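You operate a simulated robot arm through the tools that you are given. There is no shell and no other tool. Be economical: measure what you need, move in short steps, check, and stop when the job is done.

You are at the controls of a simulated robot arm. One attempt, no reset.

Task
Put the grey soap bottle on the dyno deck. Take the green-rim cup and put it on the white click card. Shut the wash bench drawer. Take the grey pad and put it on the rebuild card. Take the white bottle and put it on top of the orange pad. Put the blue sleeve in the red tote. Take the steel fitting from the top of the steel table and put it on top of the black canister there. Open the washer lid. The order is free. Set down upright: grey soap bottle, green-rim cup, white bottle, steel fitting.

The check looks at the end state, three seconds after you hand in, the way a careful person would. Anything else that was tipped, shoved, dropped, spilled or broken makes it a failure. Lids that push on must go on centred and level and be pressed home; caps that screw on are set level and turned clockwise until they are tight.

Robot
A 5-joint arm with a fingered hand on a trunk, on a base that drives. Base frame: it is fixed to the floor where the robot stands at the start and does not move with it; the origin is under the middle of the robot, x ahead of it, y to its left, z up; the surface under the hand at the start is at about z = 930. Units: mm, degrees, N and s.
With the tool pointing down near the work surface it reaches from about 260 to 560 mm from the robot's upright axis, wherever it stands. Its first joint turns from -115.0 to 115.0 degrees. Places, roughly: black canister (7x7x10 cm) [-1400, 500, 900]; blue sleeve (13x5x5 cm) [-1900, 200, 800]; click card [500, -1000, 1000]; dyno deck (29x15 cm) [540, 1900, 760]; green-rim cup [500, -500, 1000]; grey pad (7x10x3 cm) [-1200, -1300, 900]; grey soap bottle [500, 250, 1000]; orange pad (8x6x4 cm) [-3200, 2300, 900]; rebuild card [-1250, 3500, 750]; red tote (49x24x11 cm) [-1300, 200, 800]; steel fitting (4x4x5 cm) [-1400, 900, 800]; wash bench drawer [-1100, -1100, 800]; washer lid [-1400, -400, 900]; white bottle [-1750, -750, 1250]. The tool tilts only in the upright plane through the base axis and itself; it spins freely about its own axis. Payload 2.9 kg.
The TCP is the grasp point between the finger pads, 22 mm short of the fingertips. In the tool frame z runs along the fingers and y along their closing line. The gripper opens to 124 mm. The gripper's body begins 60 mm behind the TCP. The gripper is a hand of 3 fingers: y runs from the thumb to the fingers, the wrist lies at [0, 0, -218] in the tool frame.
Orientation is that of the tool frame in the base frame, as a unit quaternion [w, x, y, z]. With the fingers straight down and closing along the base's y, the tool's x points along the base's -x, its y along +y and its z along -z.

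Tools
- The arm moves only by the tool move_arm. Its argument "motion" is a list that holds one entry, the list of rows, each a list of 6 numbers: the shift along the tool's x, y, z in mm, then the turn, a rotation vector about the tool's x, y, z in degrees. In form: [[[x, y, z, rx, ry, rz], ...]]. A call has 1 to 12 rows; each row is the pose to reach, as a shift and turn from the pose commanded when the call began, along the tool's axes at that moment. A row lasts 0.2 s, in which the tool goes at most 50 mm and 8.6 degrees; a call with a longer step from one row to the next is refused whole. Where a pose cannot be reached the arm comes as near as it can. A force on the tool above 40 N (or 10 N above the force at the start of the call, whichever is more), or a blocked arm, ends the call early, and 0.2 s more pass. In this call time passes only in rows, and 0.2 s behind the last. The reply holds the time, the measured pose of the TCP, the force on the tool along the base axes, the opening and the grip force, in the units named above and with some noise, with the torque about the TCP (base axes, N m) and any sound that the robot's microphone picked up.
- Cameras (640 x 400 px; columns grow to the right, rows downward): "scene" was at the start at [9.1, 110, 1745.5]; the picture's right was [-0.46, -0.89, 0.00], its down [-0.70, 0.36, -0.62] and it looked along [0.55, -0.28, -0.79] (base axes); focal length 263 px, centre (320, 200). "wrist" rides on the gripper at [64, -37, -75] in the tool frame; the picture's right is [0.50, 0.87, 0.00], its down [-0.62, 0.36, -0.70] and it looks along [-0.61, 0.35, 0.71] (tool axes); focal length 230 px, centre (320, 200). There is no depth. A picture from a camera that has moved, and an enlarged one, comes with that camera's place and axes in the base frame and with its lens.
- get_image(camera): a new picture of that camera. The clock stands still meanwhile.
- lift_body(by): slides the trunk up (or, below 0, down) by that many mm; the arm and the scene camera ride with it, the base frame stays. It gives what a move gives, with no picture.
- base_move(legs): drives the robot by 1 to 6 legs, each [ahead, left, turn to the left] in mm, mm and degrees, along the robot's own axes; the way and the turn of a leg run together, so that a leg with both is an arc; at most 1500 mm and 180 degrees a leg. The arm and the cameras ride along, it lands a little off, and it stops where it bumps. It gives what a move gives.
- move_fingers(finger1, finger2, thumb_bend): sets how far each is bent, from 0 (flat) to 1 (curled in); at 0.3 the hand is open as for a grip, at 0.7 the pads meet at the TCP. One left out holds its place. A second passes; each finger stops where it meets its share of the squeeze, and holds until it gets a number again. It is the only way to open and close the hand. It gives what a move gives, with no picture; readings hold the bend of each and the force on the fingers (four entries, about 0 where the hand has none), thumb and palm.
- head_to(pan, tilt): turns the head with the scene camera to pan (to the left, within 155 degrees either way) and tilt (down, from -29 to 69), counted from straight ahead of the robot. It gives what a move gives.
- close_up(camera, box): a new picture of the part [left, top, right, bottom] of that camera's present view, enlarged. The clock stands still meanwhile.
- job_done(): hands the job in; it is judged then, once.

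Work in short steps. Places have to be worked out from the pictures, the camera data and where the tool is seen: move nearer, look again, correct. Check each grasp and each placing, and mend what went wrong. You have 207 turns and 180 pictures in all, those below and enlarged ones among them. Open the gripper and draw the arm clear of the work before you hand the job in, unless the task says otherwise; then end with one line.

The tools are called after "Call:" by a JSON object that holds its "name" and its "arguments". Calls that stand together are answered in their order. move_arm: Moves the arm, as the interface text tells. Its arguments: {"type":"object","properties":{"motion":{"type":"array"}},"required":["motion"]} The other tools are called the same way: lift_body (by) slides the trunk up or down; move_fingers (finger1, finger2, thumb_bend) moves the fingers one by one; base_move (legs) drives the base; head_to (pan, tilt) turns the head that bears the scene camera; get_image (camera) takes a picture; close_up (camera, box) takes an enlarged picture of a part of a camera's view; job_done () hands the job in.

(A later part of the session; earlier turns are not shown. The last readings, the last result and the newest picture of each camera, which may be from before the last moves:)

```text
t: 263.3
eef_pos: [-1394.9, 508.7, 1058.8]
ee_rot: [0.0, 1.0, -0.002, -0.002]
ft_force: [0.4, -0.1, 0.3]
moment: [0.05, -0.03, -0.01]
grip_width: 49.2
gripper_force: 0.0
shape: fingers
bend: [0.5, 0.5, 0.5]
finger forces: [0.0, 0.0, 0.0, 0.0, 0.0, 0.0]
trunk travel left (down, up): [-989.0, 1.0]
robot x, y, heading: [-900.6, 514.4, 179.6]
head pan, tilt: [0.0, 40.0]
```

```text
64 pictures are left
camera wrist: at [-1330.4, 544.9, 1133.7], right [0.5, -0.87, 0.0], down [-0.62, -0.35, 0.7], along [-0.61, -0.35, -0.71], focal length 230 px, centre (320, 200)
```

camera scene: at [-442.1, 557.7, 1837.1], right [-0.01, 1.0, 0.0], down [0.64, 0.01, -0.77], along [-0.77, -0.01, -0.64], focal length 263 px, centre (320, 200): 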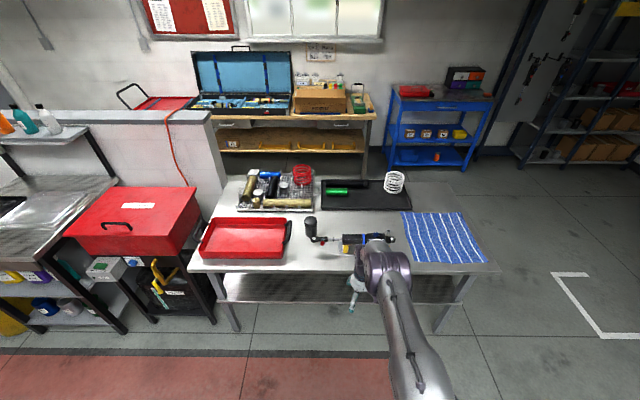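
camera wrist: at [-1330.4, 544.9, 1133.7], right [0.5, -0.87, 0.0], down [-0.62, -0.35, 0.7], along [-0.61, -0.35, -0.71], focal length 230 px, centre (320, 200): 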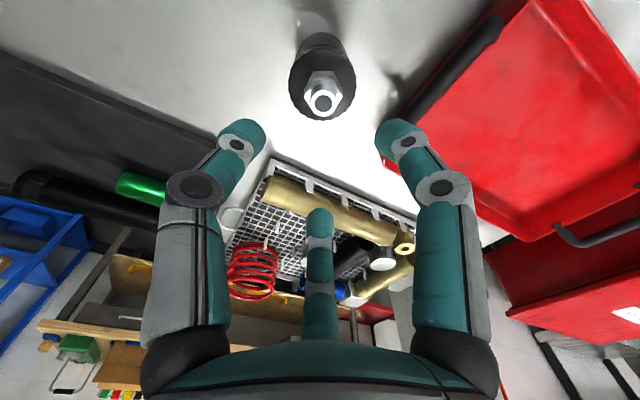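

The fitting stands upright on the canister. Next the washer lid: I back off and move in front of the washer.

Call:
{"name": "base_move", "arguments": {"legs": [[-360, 0, 0], [0, 880, 0.3]]}}

Call:
{"name": "head_to", "arguments": {"pan": -8, "tilt": 40}}

Call:
{"name": "get_image", "arguments": {"camera": "scene"}}

```text
t: 269.8
eef_pos: [-1034.3, -379.7, 1058.6]
ee_rot: [0.001, 1.0, 0.002, -0.002]
ft_force: [-1.1, 0.4, -0.2]
moment: [-0.01, 0.0, -0.04]
grip_width: 49.2
gripper_force: 0.1
shape: fingers
bend: [0.5, 0.5, 0.5]
finger forces: [0.1, 0.0, 0.0, 0.0, 0.1, 0.0]
trunk travel left (down, up): [-989.0, 1.0]
robot x, y, heading: [-541.3, -366.7, -179.7]
head pan, tilt: [0.0, 40.0]
```

```text
t: 270.5
eef_pos: [-1034.9, -380.7, 1058.2]
ee_rot: [0.0, 1.0, 0.004, -0.002]
ft_force: [0.5, 0.4, -1.2]
moment: [0.02, -0.03, -0.01]
grip_width: 49.0
gripper_force: 0.0
shape: fingers
bend: [0.5, 0.5, 0.5]
finger forces: [0.0, 0.1, 0.0, 0.0, 0.0, 0.1]
trunk travel left (down, up): [-989.0, 1.0]
robot x, y, heading: [-540.6, -369.9, -179.6]
head pan, tilt: [-8.0, 40.0]
```

```text
63 pictures are left
camera scene: at [-563.8, -500.2, 1901.5], right [0.13, 0.99, 0.0], down [0.64, -0.09, -0.77], along [-0.76, 0.1, -0.64], focal length 263 px, centre (320, 200)
```

scene: 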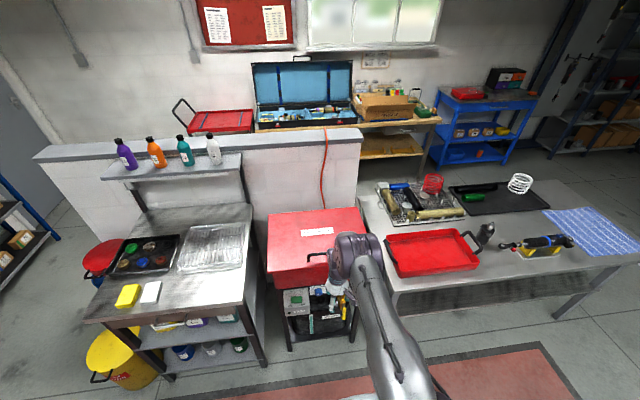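

Call:
{"name": "close_up", "arguments": {"camera": "scene", "box": [250, 200, 390, 320]}}

```text
3.33 times, centred on (320, 260) of scene
camera zoom: at [-563.8, -500.2, 1901.5], right [0.13, 0.99, 0.0], down [0.64, -0.09, -0.77], along [-0.76, 0.1, -0.64], focal length 877 px, centre (320, 0)
```

zoom: 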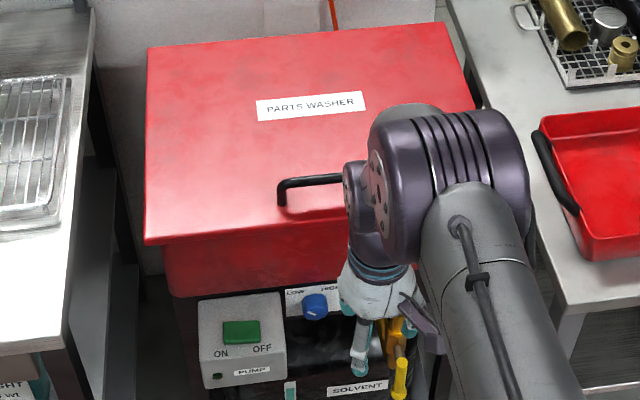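

The handle bar runs from y≈-458 to -310 at (x≈-1288, z≈980), and the lid hinge is at about (-1621, z 935). I spin the tool 90° so it closes across the bar, draw the arm in, and drive up to it.

Call:
{"name": "move_arm", "arguments": {"motion": [[[17, 0, 0, 0, 0, 8.2], [34, 0, 0, 0, 0, 16.4], [52, 0, 0, 0, 0, 24.6], [69, 0, 0, 0, 0, 32.8], [86, 0, 0, 0, 0, 41], [104, 0, 0, 0, 0, 49.2], [121, 0, 0, 0, 0, 57.4], [138, 0, 0, 0, 0, 65.6], [156, 0, 0, 0, 0, 73.8], [173, 0, 0, 0, 0, 82], [190, 0, 0, 0, 0, 90]]]}}

Call:
{"name": "base_move", "arguments": {"legs": [[425, 0, 0]]}}

Call:
{"name": "get_image", "arguments": {"camera": "wrist"}}

Call:
{"name": "get_image", "arguments": {"camera": "scene"}}

```text
t: 272.9
eef_pos: [-846.2, -379.0, 1057.3]
ee_rot: [0.001, 0.708, -0.706, -0.001]
ft_force: [0.1, 0.2, 0.0]
moment: [0.0, 0.0, -0.07]
grip_width: 49.4
gripper_force: 0.0
shape: fingers
bend: [0.5, 0.5, 0.5]
finger forces: [0.1, 0.0, 0.0, 0.1, 0.0, 0.0]
trunk travel left (down, up): [-989.0, 1.0]
robot x, y, heading: [-540.1, -367.3, -179.9]
head pan, tilt: [-8.0, 40.0]
```

```text
t: 275.5
eef_pos: [-1267.2, -381.0, 1057.6]
ee_rot: [0.001, 0.71, -0.704, -0.001]
ft_force: [0.7, 0.0, -0.7]
moment: [0.02, -0.05, -0.01]
grip_width: 49.5
gripper_force: 0.2
shape: fingers
bend: [0.5, 0.5, 0.5]
finger forces: [0.1, 0.0, 0.0, 0.1, 0.0, 0.1]
trunk travel left (down, up): [-989.0, 1.0]
robot x, y, heading: [-965.3, -365.6, -179.8]
head pan, tilt: [-8.0, 40.0]
```

```text
61 pictures are left
camera wrist: at [-1230.0, -443.9, 1131.8], right [-0.86, -0.51, 0.0], down [-0.36, 0.61, 0.7], along [-0.36, 0.6, -0.71], focal length 230 px, centre (320, 200)
```

wrist: 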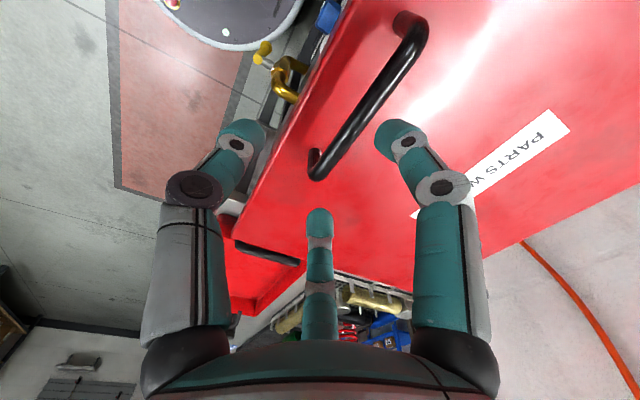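

```text
60 pictures are left
camera scene: at [-984.9, -501.8, 1901.6], right [0.13, 0.99, 0.0], down [0.64, -0.09, -0.77], along [-0.76, 0.1, -0.64], focal length 263 px, centre (320, 200)
```

scene: 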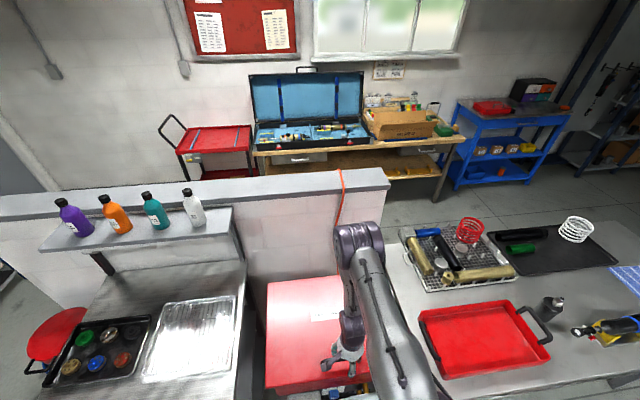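

The handle centre is at about (-1290, -402). I lower over it with the fingers straddling the bar.

Call:
{"name": "move_arm", "arguments": {"motion": [[[10, 12, 20, 0, 0, 0], [21, 23, 45, 0, 0, 0], [21, 23, 70, 0, 0, 0], [21, 23, 84, 0, 0, 0]]]}}

Call:
{"name": "get_image", "arguments": {"camera": "wrist"}}

```text
t: 276.5
eef_pos: [-1293.5, -401.4, 974.0]
ee_rot: [0.001, 0.71, -0.705, -0.001]
ft_force: [0.7, -0.2, 0.3]
moment: [0.0, -0.01, 0.01]
grip_width: 49.3
gripper_force: 0.2
shape: fingers
bend: [0.5, 0.5, 0.5]
finger forces: [0.0, 0.0, 0.1, 0.0, 0.0, 0.1]
trunk travel left (down, up): [-989.0, 1.0]
robot x, y, heading: [-964.1, -368.5, -179.5]
head pan, tilt: [-8.0, 40.0]
```

```text
59 pictures are left
camera wrist: at [-1254.4, -464.8, 1047.5], right [-0.86, -0.51, 0.0], down [-0.36, 0.61, 0.7], along [-0.36, 0.6, -0.71], focal length 230 px, centre (320, 200)
```

wrist: 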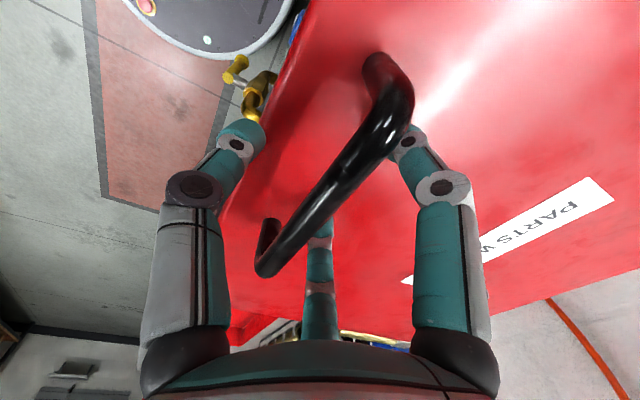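

The bar is between thumb and fingers. I close on it.

Call:
{"name": "move_fingers", "arguments": {"finger1": 0.8, "finger2": 0.8, "thumb_bend": 0.8}}

Call:
{"name": "get_image", "arguments": {"camera": "wrist"}}

```text
t: 277.5
eef_pos: [-1293.6, -401.9, 973.2]
ee_rot: [0.001, 0.71, -0.705, -0.001]
ft_force: [-1.2, -0.1, -1.7]
moment: [0.03, -0.02, 0.0]
grip_width: 0.2
gripper_force: 1.3
shape: fingers
bend: [0.76, 0.76, 0.74]
finger forces: [1.3, 0.7, 0.0, 0.0, 0.0, 0.1]
trunk travel left (down, up): [-989.0, 1.0]
robot x, y, heading: [-963.0, -370.5, -179.6]
head pan, tilt: [-8.0, 40.0]
```

```text
58 pictures are left
camera wrist: at [-1254.9, -464.7, 1047.5], right [-0.86, -0.51, 0.0], down [-0.36, 0.61, 0.7], along [-0.36, 0.6, -0.71], focal length 230 px, centre (320, 200)
```

wrist: 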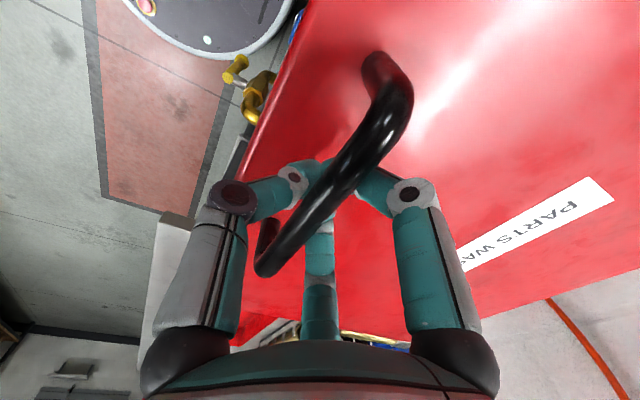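

The fingers are hooked closed under the bar, which is ideal for lifting. I raise along the hinge arc to about 40° first.

Call:
{"name": "move_arm", "arguments": {"motion": [[[0, 9.7, -45.5, 0, 0, 0], [0, 25.6, -89, 0, 0, 0], [0, 47.4, -130, 0, 0, 0], [0, 74.7, -167.7, 0, 0, 0], [0, 107, -201, 0, 0, 0]]]}}

Call:
{"name": "get_image", "arguments": {"camera": "scene"}}

```text
t: 278.7
eef_pos: [-1399.7, -402.8, 1175.3]
ee_rot: [0.0, 0.71, -0.704, 0.001]
ft_force: [-3.3, 1.1, -8.2]
moment: [0.02, -0.05, 0.02]
grip_width: 0.0
gripper_force: 2.9
shape: fingers
bend: [0.76, 0.76, 0.74]
finger forces: [2.6, 2.1, 0.0, 0.1, 0.0, 0.1]
trunk travel left (down, up): [-989.0, 1.0]
robot x, y, heading: [-964.1, -370.3, -179.6]
head pan, tilt: [-8.0, 40.0]
```

```text
57 pictures are left
camera scene: at [-990.4, -501.2, 1901.4], right [0.13, 0.99, 0.0], down [0.64, -0.09, -0.76], along [-0.76, 0.1, -0.64], focal length 263 px, centre (320, 200)
```

scene: 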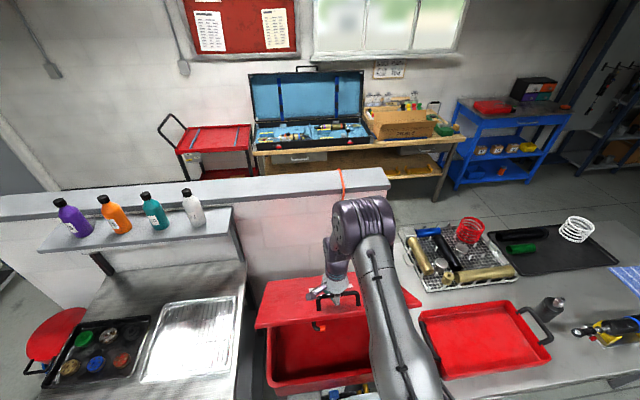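

The lid rises easily (8 N) and is at about 40°. I continue along the arc.

Call:
{"name": "move_arm", "arguments": {"motion": [[[0, 36.6, -28.6, 0, 0, 0], [0, 76.8, -51.8, 0, 0, 0], [0, 119.9, -69.2, 0, 0, 0], [0, 145, -76, 0, 0, 0]]]}}

Call:
{"name": "base_move", "arguments": {"legs": [[45, 0, 0]]}}

Call:
{"name": "get_image", "arguments": {"camera": "scene"}}

```text
t: 279.7
eef_pos: [-1542.6, -402.6, 1250.6]
ee_rot: [0.0, 0.711, -0.703, 0.0]
ft_force: [-0.2, -0.1, -3.8]
moment: [0.03, -0.02, -0.04]
grip_width: 0.0
gripper_force: 1.0
shape: fingers
bend: [0.76, 0.76, 0.74]
finger forces: [0.9, 0.9, 0.1, 0.1, 0.1, 0.0]
trunk travel left (down, up): [-989.0, 1.0]
robot x, y, heading: [-963.0, -366.5, -179.6]
head pan, tilt: [-8.0, 40.0]
```

```text
t: 280.6
eef_pos: [-1584.6, -403.9, 1253.6]
ee_rot: [0.003, 0.709, -0.705, -0.003]
ft_force: [0.0, 0.6, -0.5]
moment: [0.0, 0.02, -0.01]
grip_width: 0.1
gripper_force: 0.0
shape: fingers
bend: [0.76, 0.76, 0.74]
finger forces: [0.0, 0.0, 0.0, 0.0, 0.0, 0.0]
trunk travel left (down, up): [-989.0, 1.0]
robot x, y, heading: [-1009.8, -366.6, -179.7]
head pan, tilt: [-8.0, 40.0]
```

```text
56 pictures are left
camera scene: at [-1024.0, -502.0, 1901.7], right [0.13, 0.99, 0.0], down [0.63, -0.09, -0.77], along [-0.76, 0.1, -0.64], focal length 263 px, centre (320, 200)
```

scene: 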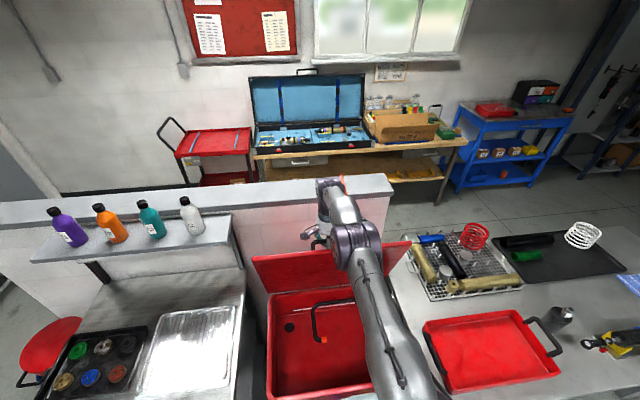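

The lid is near vertical and carries almost no load. I push it 28 mm further back, then open the hand and see whether it stays.

Call:
{"name": "base_move", "arguments": {"legs": [[28, 0, 0]]}}

Call:
{"name": "close_up", "arguments": {"camera": "scene", "box": [230, 160, 430, 320]}}

Call:
{"name": "get_image", "arguments": {"camera": "wrist"}}

```text
t: 281.4
eef_pos: [-1594.3, -403.3, 1250.3]
ee_rot: [0.0, 0.709, -0.705, 0.0]
ft_force: [-1.0, -0.1, -0.4]
moment: [0.03, -0.02, 0.01]
grip_width: 0.2
gripper_force: 0.0
shape: fingers
bend: [0.76, 0.76, 0.74]
finger forces: [0.0, 0.1, 0.1, 0.0, 0.1, 0.1]
trunk travel left (down, up): [-989.0, 1.0]
robot x, y, heading: [-1014.9, -368.9, -179.7]
head pan, tilt: [-8.0, 40.0]
stopped in leg 1: the robot was blocked; the commanded pose is now the measured one
```

```text
2.50 times, centred on (330, 240) of scene
camera zoom: at [-1038.0, -502.3, 1901.5], right [0.13, 0.99, 0.0], down [0.64, -0.09, -0.77], along [-0.76, 0.1, -0.64], focal length 658 px, centre (295, 100)
```

zoom: 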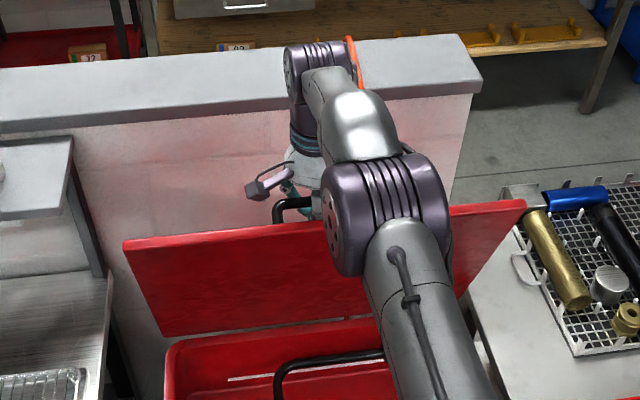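

```text
54 pictures are left
camera wrist: at [-1555.7, -466.6, 1324.7], right [-0.86, -0.51, 0.0], down [-0.36, 0.61, 0.7], along [-0.36, 0.6, -0.71], focal length 230 px, centre (320, 200)
```

wrist: 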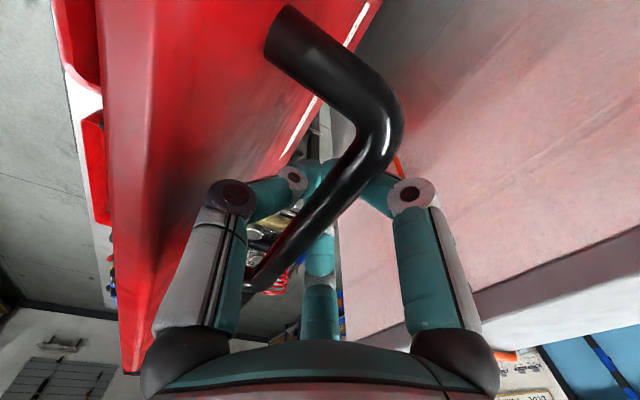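

The base is against the washer, and the lid leans at about 78°. I push a bit more with the arm before releasing.

Call:
{"name": "move_arm", "arguments": {"motion": [[[0, 12, 0, 0, 0, 0], [0, 24, 0, 0, 0, 0], [0, 36, 0, 0, 0, 0]]]}}

Call:
{"name": "close_up", "arguments": {"camera": "scene", "box": [230, 160, 430, 320]}}

```text
t: 282.2
eef_pos: [-1596.0, -402.1, 1250.5]
ee_rot: [0.001, 0.709, -0.705, -0.002]
ft_force: [-0.1, 0.3, -0.4]
moment: [-0.02, -0.01, 0.02]
grip_width: 0.3
gripper_force: 0.0
shape: fingers
bend: [0.76, 0.76, 0.74]
finger forces: [0.1, 0.0, 0.0, 0.0, 0.1, 0.1]
out of reach, approached as far as the arm can: row 1, 2, 3
trunk travel left (down, up): [-989.0, 1.0]
robot x, y, heading: [-1014.3, -369.1, -179.8]
head pan, tilt: [-8.0, 40.0]
```

```text
2.50 times, centred on (330, 240) of scene
camera zoom: at [-1035.0, -502.1, 1901.5], right [0.13, 0.99, 0.0], down [0.64, -0.09, -0.77], along [-0.76, 0.1, -0.64], focal length 658 px, centre (295, 100)
```

zoom: 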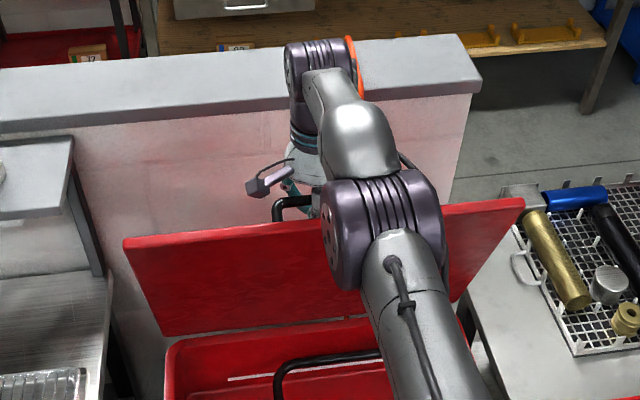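

At the arm's limit with zero load on the hand. I open the fingers and lift straight up to see if the lid stays.

Call:
{"name": "move_fingers", "arguments": {"finger1": 0.42, "finger2": 0.42, "thumb_bend": 0.5}}

Call:
{"name": "close_up", "arguments": {"camera": "scene", "box": [230, 160, 430, 320]}}

```text
t: 283.2
eef_pos: [-1597.2, -402.3, 1249.6]
ee_rot: [0.001, 0.71, -0.705, 0.0]
ft_force: [-1.3, 0.0, 0.1]
moment: [-0.01, 0.01, 0.03]
grip_width: 59.5
gripper_force: 0.7
shape: fingers
bend: [0.42, 0.42, 0.51]
finger forces: [0.0, 0.0, 0.0, 0.0, 0.9, 0.0]
trunk travel left (down, up): [-989.0, 1.0]
robot x, y, heading: [-1015.9, -369.1, -179.7]
head pan, tilt: [-8.0, 40.0]
```

```text
2.50 times, centred on (330, 240) of scene
camera zoom: at [-1036.0, -502.1, 1901.5], right [0.13, 0.99, 0.0], down [0.64, -0.09, -0.77], along [-0.76, 0.1, -0.64], focal length 658 px, centre (295, 100)
```

zoom: 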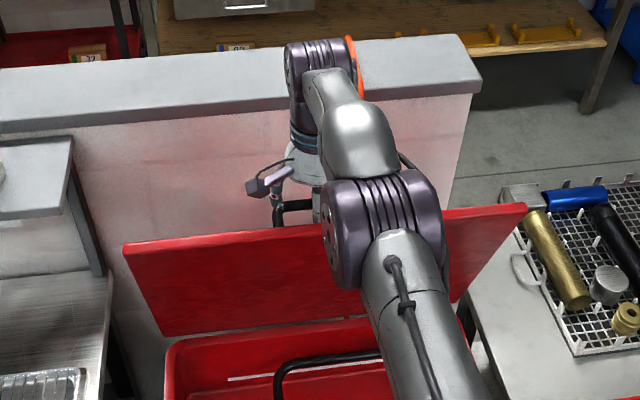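

The lid stays put. I raise the hand clear over the bar.

Call:
{"name": "move_arm", "arguments": {"motion": [[[0, 0, -25, 0, 0, 0], [0, 0, -50, 0, 0, 0], [0, 0, -75, 0, 0, 0], [0, 0, -100, 0, 0, 0]]]}}

Call:
{"name": "close_up", "arguments": {"camera": "scene", "box": [230, 160, 430, 320]}}

```text
t: 284.2
eef_pos: [-1585.5, -400.4, 1341.0]
ee_rot: [0.0, 0.71, -0.704, -0.001]
ft_force: [0.0, -0.1, -0.3]
moment: [0.02, 0.02, -0.02]
grip_width: 60.1
gripper_force: 0.0
shape: fingers
bend: [0.42, 0.42, 0.5]
finger forces: [0.0, 0.0, 0.1, 0.0, 0.1, 0.0]
out of reach, approached as far as the arm can: row 2, 3, 4
trunk travel left (down, up): [-989.0, 1.0]
robot x, y, heading: [-1013.2, -365.4, -179.8]
head pan, tilt: [-8.0, 40.0]
```

```text
2.50 times, centred on (330, 240) of scene
camera zoom: at [-1034.8, -502.0, 1901.5], right [0.13, 0.99, 0.0], down [0.64, -0.09, -0.77], along [-0.76, 0.1, -0.64], focal length 658 px, centre (295, 100)
```

zoom: 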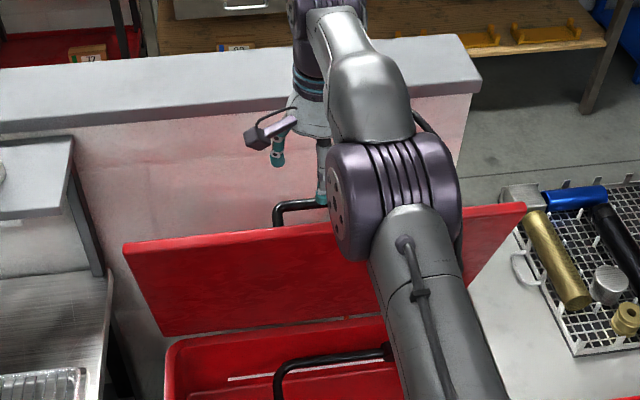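

The lid stays open and the hand is just above the lid edge. I back away straight and confirm.

Call:
{"name": "base_move", "arguments": {"legs": [[-420, 0, 0]]}}

Call:
{"name": "get_image", "arguments": {"camera": "scene"}}

```text
t: 286.8
eef_pos: [-1167.6, -397.1, 1338.5]
ee_rot: [0.0, 0.709, -0.705, -0.001]
ft_force: [0.7, 1.3, -1.2]
moment: [0.01, 0.0, 0.02]
grip_width: 60.7
gripper_force: 0.1
shape: fingers
bend: [0.42, 0.42, 0.5]
finger forces: [0.0, 0.0, 0.0, 0.1, 0.1, 0.0]
trunk travel left (down, up): [-989.0, 1.0]
robot x, y, heading: [-595.6, -373.7, -179.9]
head pan, tilt: [-8.0, 40.0]
```

```text
50 pictures are left
camera scene: at [-619.1, -500.4, 1901.5], right [0.14, 0.99, 0.0], down [0.64, -0.09, -0.77], along [-0.76, 0.1, -0.64], focal length 263 px, centre (320, 200)
```

scene: 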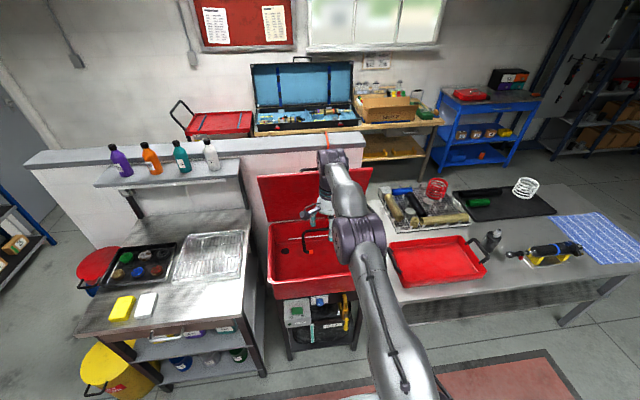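

The lid is open and stays. The white bottle (about x -1740) is beyond reach from the front, so I'll go round behind the half-wall: bottle, then orange pad, then sleeve. I tuck the arm and drive around the steel table.

Call:
{"name": "move_arm", "arguments": {"motion": [[[0, -18, 12, 0, 0, -8.2], [0, -36, 24, 0, 0, -16.4], [0, -54, 36, 0, 0, -24.6], [0, -72, 48, 0, 0, -32.8], [0, -90, 60, 0, 0, -41], [0, -108, 72, 0, 0, -49.2], [0, -126, 84, 0, 0, -57.4], [0, -144, 96, 0, 0, -65.6], [0, -162, 108, 0, 0, -73.8], [0, -180, 120, 0, 0, -82], [0, -198, 132, 0, 0, -90]]]}}

Call:
{"name": "base_move", "arguments": {"legs": [[0, 0, -90], [1130, 0, 0], [1130, 0, 0], [0, 0, 90], [1450, 0, 0], [450, 0, 0]]}}

Call:
{"name": "head_to", "arguments": {"pan": 60, "tilt": 30}}

Call:
{"name": "get_image", "arguments": {"camera": "scene"}}

```text
t: 289.2
eef_pos: [-965.7, -398.6, 1206.9]
ee_rot: [0.0, 1.0, 0.004, -0.002]
ft_force: [0.5, 0.2, 1.5]
moment: [-0.03, 0.03, 0.02]
grip_width: 60.5
gripper_force: 0.0
shape: fingers
bend: [0.42, 0.42, 0.5]
finger forces: [0.0, 0.0, 0.1, 0.0, 0.0, 0.0]
trunk travel left (down, up): [-989.0, 1.0]
robot x, y, heading: [-595.5, -368.8, -179.9]
head pan, tilt: [-8.0, 40.0]
```

```text
t: 317.3
eef_pos: [-2778.6, 1957.6, 1207.5]
ee_rot: [0.0, 1.0, -0.027, -0.002]
ft_force: [-1.0, 0.3, 0.3]
moment: [0.01, 0.0, 0.0]
grip_width: 60.6
gripper_force: 0.0
shape: fingers
bend: [0.42, 0.42, 0.5]
finger forces: [0.0, 0.0, 0.0, 0.0, 0.0, 0.0]
trunk travel left (down, up): [-989.0, 1.0]
robot x, y, heading: [-2409.5, 1966.7, 176.8]
head pan, tilt: [-8.0, 40.0]
```

```text
t: 318.7
eef_pos: [-2780.2, 1958.3, 1207.0]
ee_rot: [0.0, 1.0, -0.027, -0.002]
ft_force: [0.5, -0.2, -1.1]
moment: [0.0, -0.01, -0.01]
grip_width: 60.7
gripper_force: 0.0
shape: fingers
bend: [0.42, 0.42, 0.5]
finger forces: [0.1, 0.0, 0.1, 0.0, 0.0, 0.1]
trunk travel left (down, up): [-989.0, 1.0]
robot x, y, heading: [-2407.4, 1970.2, 176.8]
head pan, tilt: [60.0, 30.0]
```

```text
49 pictures are left
camera scene: at [-2403.3, 1743.6, 1916.9], right [-0.84, 0.55, 0.0], down [0.27, 0.42, -0.87], along [-0.47, -0.72, -0.5], focal length 263 px, centre (320, 200)
```

scene: 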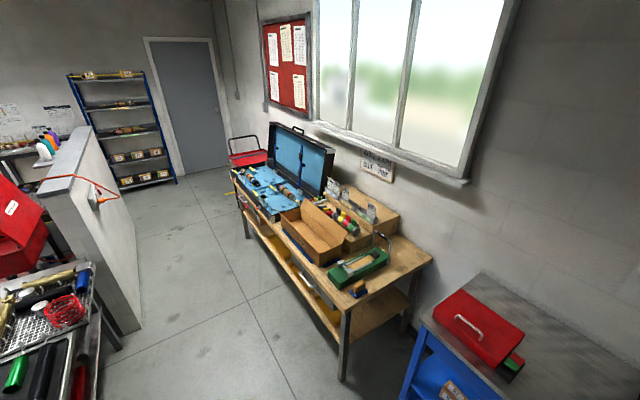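

The rear aisle is clear. I drive down it to y≈-850 and turn to face the wall ledge.

Call:
{"name": "base_move", "arguments": {"legs": [[0, 0, 93.2], [1400, 0, 0], [1410, 0, 0], [0, 0, 90]]}}

Call:
{"name": "head_to", "arguments": {"pan": 0, "tilt": 45}}

Call:
{"name": "get_image", "arguments": {"camera": "scene"}}

```text
t: 340.3
eef_pos: [-2061.2, -876.3, 1206.8]
ee_rot: [0.0, -0.004, 1.0, 0.0]
ft_force: [0.4, 0.8, 0.0]
moment: [0.04, -0.02, 0.0]
grip_width: 60.4
gripper_force: 0.0
shape: fingers
bend: [0.42, 0.42, 0.5]
finger forces: [0.1, 0.0, 0.0, 0.1, 0.0, 0.0]
trunk travel left (down, up): [-989.0, 1.0]
robot x, y, heading: [-2430.8, -906.8, 0.2]
head pan, tilt: [60.0, 30.0]
```

```text
t: 341.6
eef_pos: [-2060.6, -876.5, 1206.5]
ee_rot: [-0.001, -0.002, 1.0, 0.0]
ft_force: [0.0, 0.8, 0.0]
moment: [-0.01, 0.0, 0.02]
grip_width: 60.4
gripper_force: 0.1
shape: fingers
bend: [0.42, 0.42, 0.5]
finger forces: [0.0, 0.0, 0.1, 0.0, 0.0, 0.1]
trunk travel left (down, up): [-989.0, 1.0]
robot x, y, heading: [-2432.1, -912.6, -0.1]
head pan, tilt: [0.0, 45.0]
```

```text
48 pictures are left
camera scene: at [-2409.3, -763.0, 1894.3], right [0.0, -1.0, 0.0], down [-0.71, 0.0, -0.71], along [0.71, 0.0, -0.71], focal length 263 px, centre (320, 200)
```

scene: 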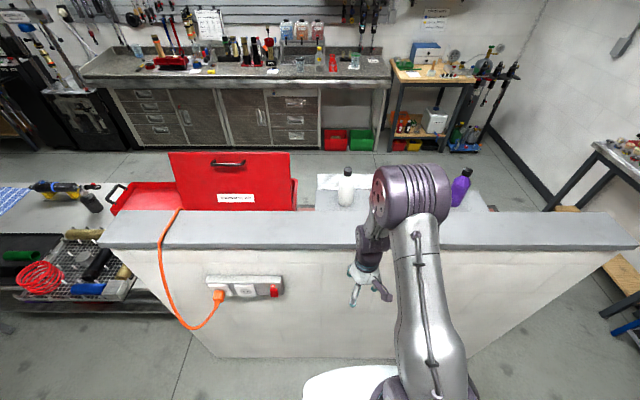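

From behind, the white bottle triangulates to about (-1721, -853, centre z 1271). I zoom to get its height relative to the ledge.

Call:
{"name": "close_up", "arguments": {"camera": "scene", "box": [310, 150, 400, 230]}}

```text
5.00 times, centred on (355, 190) of scene
camera zoom: at [-2409.3, -763.0, 1894.3], right [0.0, -1.0, 0.0], down [-0.71, 0.0, -0.71], along [0.71, 0.0, -0.71], focal length 1315 px, centre (145, 250)
```

zoom: 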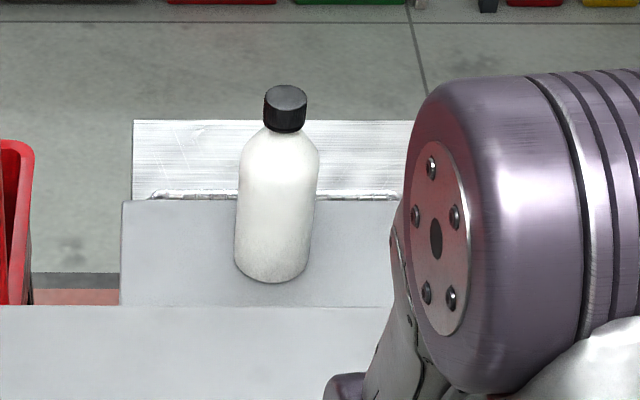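

The bottle is about 57 mm across and 141 mm tall, with its base at z≈1212. I take a 40° tilt at a stand-off, as for the soap bottle, and line up.

Call:
{"name": "move_fingers", "arguments": {"finger1": 0.3, "finger2": 0.3, "thumb_bend": 0.3}}

Call:
{"name": "move_arm", "arguments": {"motion": [[[-22, -10, -28, 0, -6.7, 0], [-44, -20, -56, 0, -13.4, 0], [-66, -30, -84, 0, -20, 0], [-88, -40, -112, 0, -26.7, 0], [-110, -50, -140, 0, -33.4, 0], [-132, -60, -167, 0, -40, 0]]]}}

Call:
{"name": "base_move", "arguments": {"legs": [[140, 82, 0]]}}

Call:
{"name": "get_image", "arguments": {"camera": "wrist"}}

```text
t: 342.6
eef_pos: [-2059.9, -875.4, 1207.5]
ee_rot: [0.0, -0.003, 1.0, 0.0]
ft_force: [0.4, 0.3, 0.2]
moment: [0.01, -0.02, -0.01]
grip_width: 103.7
gripper_force: 0.1
shape: fingers
bend: [0.3, 0.3, 0.3]
finger forces: [0.1, 0.1, 0.0, 0.0, 0.0, 0.1]
trunk travel left (down, up): [-989.0, 1.0]
robot x, y, heading: [-2430.9, -911.3, 0.1]
head pan, tilt: [0.0, 45.0]
```

```text
t: 344.0
eef_pos: [-1928.5, -918.5, 1373.6]
ee_rot: [0.342, 0.001, 0.94, -0.008]
ft_force: [-0.6, 0.0, -0.8]
moment: [0.0, -0.01, -0.03]
grip_width: 103.6
gripper_force: 0.0
shape: fingers
bend: [0.3, 0.3, 0.3]
finger forces: [0.0, 0.0, 0.1, 0.0, 0.1, 0.1]
out of reach, approached as far as the arm can: row 5, 6
trunk travel left (down, up): [-989.0, 1.0]
robot x, y, heading: [-2430.5, -909.6, 0.3]
head pan, tilt: [0.0, 45.0]
```

```text
t: 345.4
eef_pos: [-1787.9, -836.2, 1375.6]
ee_rot: [0.344, 0.003, 0.939, -0.008]
ft_force: [-0.2, 0.7, 0.2]
moment: [0.03, -0.01, 0.02]
grip_width: 103.5
gripper_force: 0.1
shape: fingers
bend: [0.3, 0.3, 0.3]
finger forces: [0.0, 0.1, 0.1, 0.0, 0.0, 0.0]
trunk travel left (down, up): [-989.0, 1.0]
robot x, y, heading: [-2290.2, -823.2, 0.2]
head pan, tilt: [0.0, 45.0]
```

```text
46 pictures are left
camera wrist: at [-1886.5, -872.4, 1390.8], right [-0.37, 0.87, -0.33], down [0.02, 0.37, 0.93], along [0.93, 0.34, -0.16], focal length 230 px, centre (320, 200)
```

wrist: 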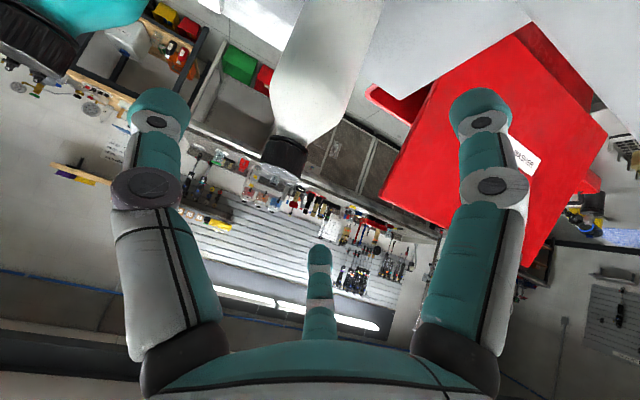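

The bottle is about 9 mm right of the tool line. I shift the base and advance 100 mm along the fingers.

Call:
{"name": "base_move", "arguments": {"legs": [[0, -9, 0]]}}

Call:
{"name": "move_arm", "arguments": {"motion": [[[0, 0, 25, 0, 0, 0], [0, 0, 50, 0, 0, 0], [0, 0, 75, 0, 0, 0], [0, 0, 100, 0, 0, 0]]]}}

Call:
{"name": "get_image", "arguments": {"camera": "wrist"}}

```text
t: 346.2
eef_pos: [-1785.3, -840.7, 1374.3]
ee_rot: [0.343, 0.002, 0.939, -0.009]
ft_force: [0.3, -0.3, -0.7]
moment: [0.0, 0.02, 0.02]
grip_width: 103.5
gripper_force: 0.1
shape: fingers
bend: [0.3, 0.3, 0.3]
finger forces: [0.1, 0.0, 0.0, 0.0, 0.1, 0.0]
trunk travel left (down, up): [-989.0, 1.0]
robot x, y, heading: [-2289.2, -831.5, 0.2]
head pan, tilt: [0.0, 45.0]
```

```text
t: 347.2
eef_pos: [-1720.4, -845.7, 1298.1]
ee_rot: [0.343, 0.001, 0.939, -0.008]
ft_force: [-0.8, -0.1, 2.9]
moment: [-0.07, 0.02, 0.0]
grip_width: 103.7
gripper_force: 1.1
shape: fingers
bend: [0.3, 0.3, 0.3]
finger forces: [0.0, 0.1, 0.0, 0.0, 0.0, 2.3]
trunk travel left (down, up): [-989.0, 1.0]
robot x, y, heading: [-2290.0, -832.2, 0.3]
head pan, tilt: [0.0, 45.0]
```

```text
45 pictures are left
camera wrist: at [-1818.3, -881.4, 1314.0], right [-0.37, 0.87, -0.33], down [0.02, 0.37, 0.93], along [0.93, 0.34, -0.16], focal length 230 px, centre (320, 200)
```

wrist: 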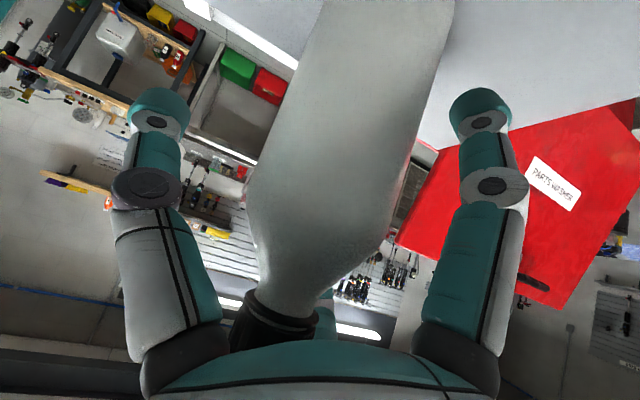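

The palm just grazes the cap. I back 7 mm and close.

Call:
{"name": "move_arm", "arguments": {"motion": [[[0, 0, -7, 0, 0, 0]]]}}

Call:
{"name": "move_fingers", "arguments": {"finger1": 0.75, "finger2": 0.75, "thumb_bend": 0.75}}

Call:
{"name": "get_image", "arguments": {"camera": "wrist"}}

```text
t: 347.6
eef_pos: [-1727.9, -845.5, 1302.6]
ee_rot: [0.343, 0.002, 0.939, -0.008]
ft_force: [0.1, 0.2, 0.0]
moment: [-0.02, 0.02, -0.02]
grip_width: 103.6
gripper_force: 0.0
shape: fingers
bend: [0.3, 0.3, 0.3]
finger forces: [0.0, 0.0, 0.1, 0.1, 0.1, 0.1]
trunk travel left (down, up): [-989.0, 1.0]
robot x, y, heading: [-2288.0, -827.4, 0.2]
head pan, tilt: [0.0, 45.0]
```

```text
t: 348.6
eef_pos: [-1726.7, -845.3, 1303.2]
ee_rot: [0.344, 0.003, 0.939, -0.008]
ft_force: [0.8, 0.0, 7.7]
moment: [0.16, 0.0, 0.0]
grip_width: 47.8
gripper_force: 26.7
shape: fingers
bend: [0.47, 0.64, 0.61]
finger forces: [16.3, 11.2, 0.0, 0.0, 25.0, 0.0]
trunk travel left (down, up): [-989.0, 1.0]
robot x, y, heading: [-2288.9, -835.4, -0.1]
head pan, tilt: [0.0, 45.0]
```

```text
44 pictures are left
camera wrist: at [-1824.3, -881.2, 1319.9], right [-0.37, 0.87, -0.33], down [0.02, 0.37, 0.93], along [0.93, 0.34, -0.16], focal length 230 px, centre (320, 200)
```

wrist: 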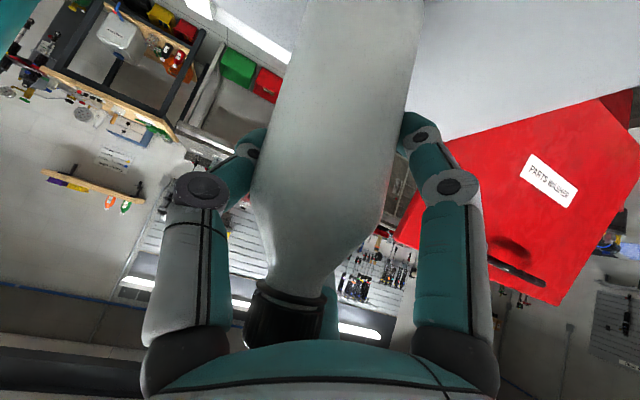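

Firm grip. I lift 90 mm, back away from the wall, and drive up the rear aisle toward the blue cart.

Call:
{"name": "move_arm", "arguments": {"motion": [[[-19, 0, -23, 0, 0, 0], [-38, 0, -46, 0, 0, 0], [-58, 0, -69, 0, 0, 0]]]}}

Call:
{"name": "base_move", "arguments": {"legs": [[-190, 0, 0], [0, 0, 90], [1450, 0, 0], [1450, 0, 0]]}}

Call:
{"name": "head_to", "arguments": {"pan": 45, "tilt": 40}}

Call:
{"name": "get_image", "arguments": {"camera": "scene"}}

```text
t: 349.4
eef_pos: [-1729.2, -843.6, 1393.5]
ee_rot: [0.342, 0.002, 0.94, -0.008]
ft_force: [-0.7, -0.8, -2.1]
moment: [0.01, 0.0, 0.01]
grip_width: 47.9
gripper_force: 25.2
shape: fingers
bend: [0.47, 0.64, 0.61]
finger forces: [14.2, 12.7, 0.0, 0.1, 23.7, 0.0]
trunk travel left (down, up): [-989.0, 1.0]
robot x, y, heading: [-2291.1, -832.5, 0.1]
head pan, tilt: [0.0, 45.0]
```

```text
t: 368.4
eef_pos: [-2578.8, 2626.3, 1394.7]
ee_rot: [-0.242, 0.68, -0.648, -0.243]
ft_force: [-0.5, 0.1, -2.0]
moment: [0.0, 0.04, -0.01]
grip_width: 47.8
gripper_force: 24.6
shape: fingers
bend: [0.47, 0.64, 0.62]
finger forces: [13.6, 12.5, 0.0, 0.0, 23.0, 0.0]
trunk travel left (down, up): [-989.0, 1.0]
robot x, y, heading: [-2562.8, 2065.1, 93.1]
head pan, tilt: [0.0, 45.0]
```

```text
t: 369.5
eef_pos: [-2579.5, 2625.9, 1394.6]
ee_rot: [-0.241, 0.68, -0.648, -0.244]
ft_force: [-0.3, -0.4, -1.8]
moment: [0.05, -0.02, 0.02]
grip_width: 47.7
gripper_force: 24.3
shape: fingers
bend: [0.47, 0.64, 0.62]
finger forces: [13.7, 12.6, 0.0, 0.1, 22.9, 0.1]
trunk travel left (down, up): [-989.0, 1.0]
robot x, y, heading: [-2560.2, 2064.8, 93.0]
head pan, tilt: [45.0, 40.0]
```

```text
43 pictures are left
camera scene: at [-2762.9, 2054.3, 1901.5], right [0.67, 0.74, 0.0], down [0.48, -0.43, -0.77], along [-0.57, 0.51, -0.64], focal length 263 px, centre (320, 200)
```

scene: 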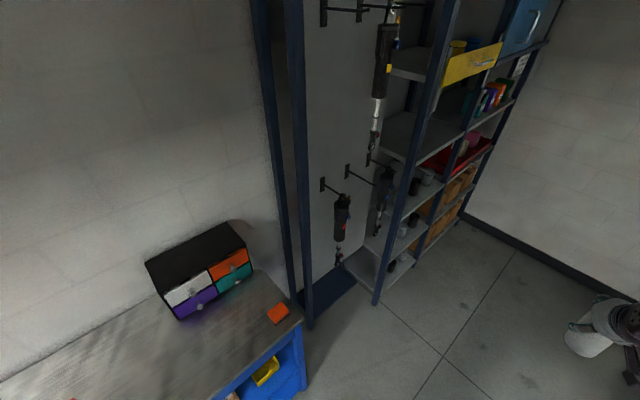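

The orange pad sits near the cart's front corner at about (-3249, 2268). I turn to face it and line up short of it.

Call:
{"name": "base_move", "arguments": {"legs": [[0, 0, 87], [0, -190, 0]]}}

Call:
{"name": "head_to", "arguments": {"pan": 0, "tilt": 50}}

Call:
{"name": "get_image", "arguments": {"camera": "scene"}}

```text
t: 374.8
eef_pos: [-3124.7, 2253.8, 1394.5]
ee_rot: [-0.007, 0.939, 0.004, -0.343]
ft_force: [-0.1, -0.8, -1.8]
moment: [-0.02, -0.02, 0.02]
grip_width: 47.5
gripper_force: 24.7
shape: fingers
bend: [0.47, 0.64, 0.62]
finger forces: [13.6, 12.5, 0.0, 0.0, 22.8, 0.0]
trunk travel left (down, up): [-989.0, 1.0]
robot x, y, heading: [-2561.2, 2253.5, -179.5]
head pan, tilt: [45.0, 40.0]
```

```text
t: 375.9
eef_pos: [-3124.1, 2256.7, 1394.0]
ee_rot: [-0.006, 0.939, 0.003, -0.343]
ft_force: [0.4, 0.3, -1.6]
moment: [0.0, 0.01, 0.0]
grip_width: 47.0
gripper_force: 24.6
shape: fingers
bend: [0.47, 0.64, 0.62]
finger forces: [13.6, 12.6, 0.0, 0.0, 22.8, 0.0]
trunk travel left (down, up): [-989.0, 1.0]
robot x, y, heading: [-2562.8, 2252.1, -179.5]
head pan, tilt: [0.0, 50.0]
```

```text
42 pictures are left
camera scene: at [-2576.2, 2104.7, 1887.3], right [-0.01, 1.0, 0.0], down [0.77, 0.01, -0.64], along [-0.64, -0.01, -0.77], focal length 263 px, centre (320, 200)
```

scene: 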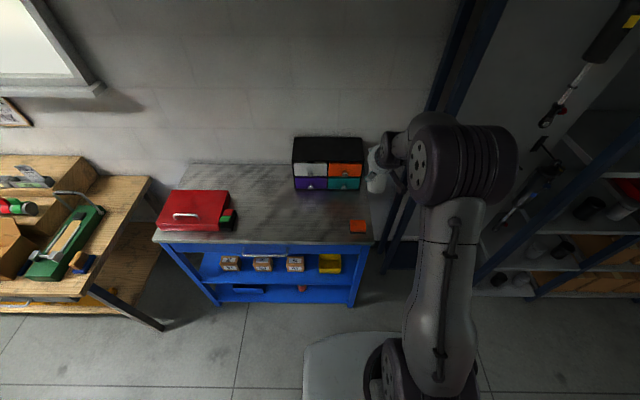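

The pad is at about (-3235, 2260), top z≈900–920. I move above it and lower part-way.

Call:
{"name": "base_move", "arguments": {"legs": [[105, -4, -0.5]]}}

Call:
{"name": "lift_body", "arguments": {"by": -330}}

Call:
{"name": "get_image", "arguments": {"camera": "wrist"}}

Call:
{"name": "close_up", "arguments": {"camera": "scene", "box": [310, 180, 430, 290]}}

```text
t: 377.1
eef_pos: [-3229.6, 2265.1, 1394.8]
ee_rot: [-0.008, 0.939, -0.001, -0.344]
ft_force: [0.6, 0.3, -1.7]
moment: [-0.01, 0.02, -0.01]
grip_width: 47.1
gripper_force: 24.5
shape: fingers
bend: [0.47, 0.64, 0.62]
finger forces: [13.6, 12.6, 0.0, 0.0, 22.8, 0.1]
trunk travel left (down, up): [-989.0, 1.0]
robot x, y, heading: [-2668.5, 2256.3, -179.9]
head pan, tilt: [0.0, 50.0]
```

```text
t: 380.3
eef_pos: [-3232.6, 2265.3, 1063.5]
ee_rot: [-0.007, 0.939, -0.002, -0.343]
ft_force: [0.5, -0.2, -2.6]
moment: [0.01, -0.01, 0.01]
grip_width: 47.6
gripper_force: 24.6
shape: fingers
bend: [0.47, 0.64, 0.62]
finger forces: [13.7, 12.7, 0.1, 0.1, 22.8, 0.0]
trunk travel left (down, up): [-659.0, 331.0]
robot x, y, heading: [-2668.4, 2256.0, -180.1]
head pan, tilt: [0.0, 50.0]
```

```text
41 pictures are left
camera wrist: at [-3134.1, 2301.6, 1080.1], right [0.38, -0.86, -0.33], down [-0.02, -0.37, 0.93], along [-0.93, -0.34, -0.16], focal length 230 px, centre (320, 200)
```

wrist: 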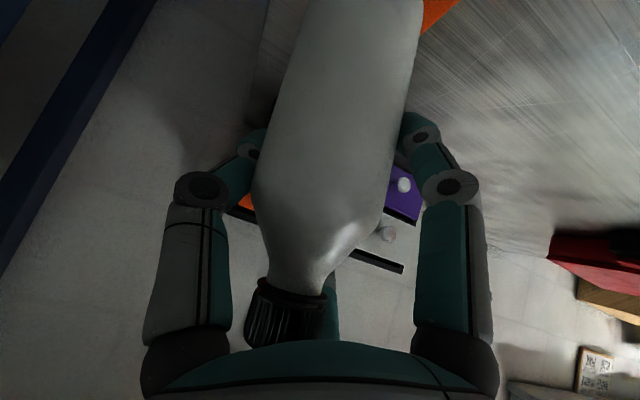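

```text
3.64 times, centred on (370, 235) of scene
camera zoom: at [-2684.6, 2109.1, 1557.4], right [0.0, 1.0, 0.0], down [0.77, 0.0, -0.64], along [-0.64, 0.0, -0.77], focal length 956 px, centre (138, 73)
```

zoom: 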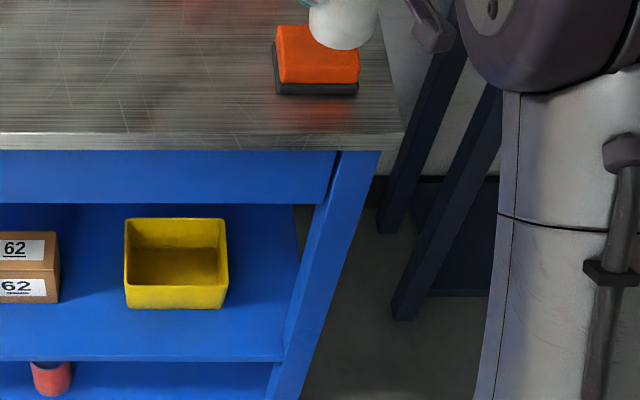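

Call:
{"name": "close_up", "arguments": {"camera": "scene", "box": [375, 180, 425, 225]}}

Call:
{"name": "close_up", "arguments": {"camera": "scene", "box": [340, 175, 420, 225]}}

```text
8.89 times, centred on (400, 202) of scene
camera zoom: at [-2684.6, 2109.1, 1557.4], right [0.0, 1.0, 0.0], down [0.77, 0.0, -0.64], along [-0.64, 0.0, -0.77], focal length 2338 px, centre (-391, 178)
```

zoom: 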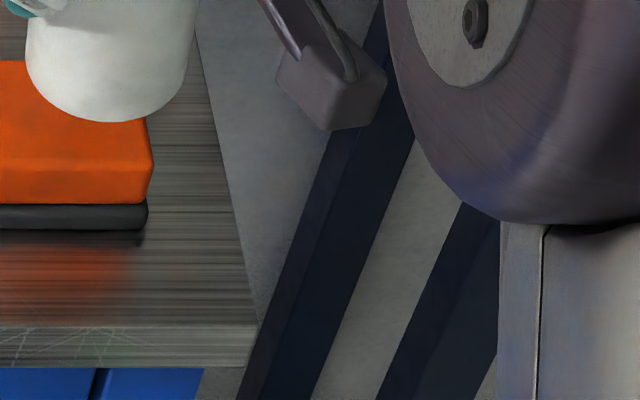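

```text
8.00 times, centred on (380, 200) of scene
camera zoom: at [-2684.6, 2109.1, 1557.4], right [0.0, 1.0, 0.0], down [0.77, 0.0, -0.64], along [-0.64, 0.0, -0.77], focal length 2104 px, centre (-160, 200)
```

zoom: 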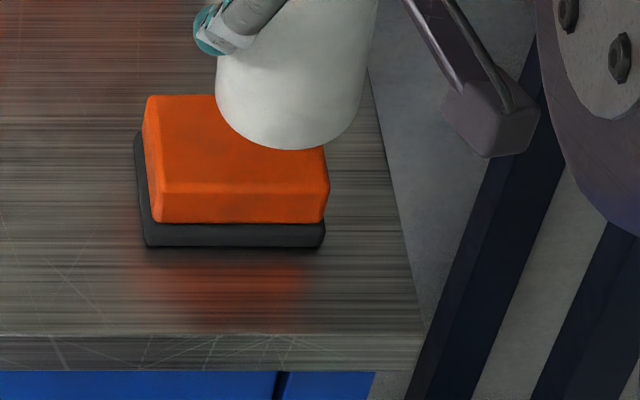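

The pad centre is about 22 mm further ahead and 10 mm left relative to the bottle base. I correct and lower toward the pad top (z≈918).

Call:
{"name": "base_move", "arguments": {"legs": [[22, 10, 0]]}}

Call:
{"name": "lift_body", "arguments": {"by": -42}}

Call:
{"name": "close_up", "arguments": {"camera": "scene", "box": [340, 175, 420, 225]}}

```text
t: 381.1
eef_pos: [-3254.5, 2254.7, 1063.6]
ee_rot: [-0.008, 0.94, -0.002, -0.342]
ft_force: [0.0, -0.3, -2.3]
moment: [-0.04, 0.01, -0.02]
grip_width: 47.4
gripper_force: 24.3
shape: fingers
bend: [0.47, 0.64, 0.62]
finger forces: [13.6, 12.7, 0.0, 0.0, 22.8, 0.0]
trunk travel left (down, up): [-659.0, 331.0]
robot x, y, heading: [-2692.6, 2242.1, -179.7]
head pan, tilt: [0.0, 50.0]
```

```text
t: 382.0
eef_pos: [-3252.8, 2255.2, 1028.1]
ee_rot: [-0.008, 0.937, -0.002, -0.349]
ft_force: [-3.3, 0.9, 36.9]
moment: [-0.25, -0.37, 0.03]
grip_width: 46.8
gripper_force: 30.8
shape: fingers
bend: [0.46, 0.63, 0.63]
finger forces: [21.5, 9.2, 0.1, 0.0, 29.8, 0.0]
trunk travel left (down, up): [-617.0, 373.0]
robot x, y, heading: [-2692.9, 2243.1, -179.8]
head pan, tilt: [0.0, 50.0]
```

```text
8.00 times, centred on (380, 200) of scene
camera zoom: at [-2701.8, 2099.2, 1516.1], right [0.0, 1.0, 0.0], down [0.76, 0.0, -0.64], along [-0.64, 0.0, -0.76], focal length 2104 px, centre (-160, 200)
```

zoom: 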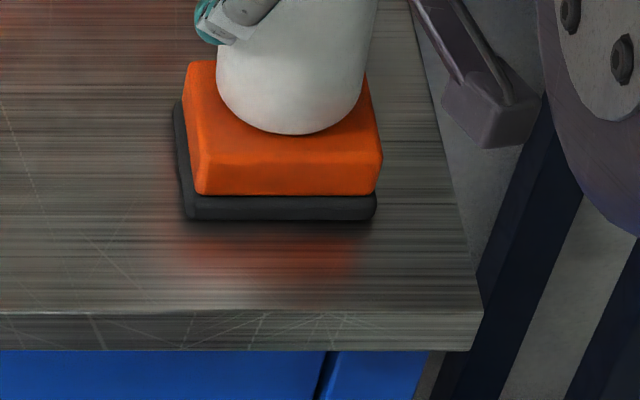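

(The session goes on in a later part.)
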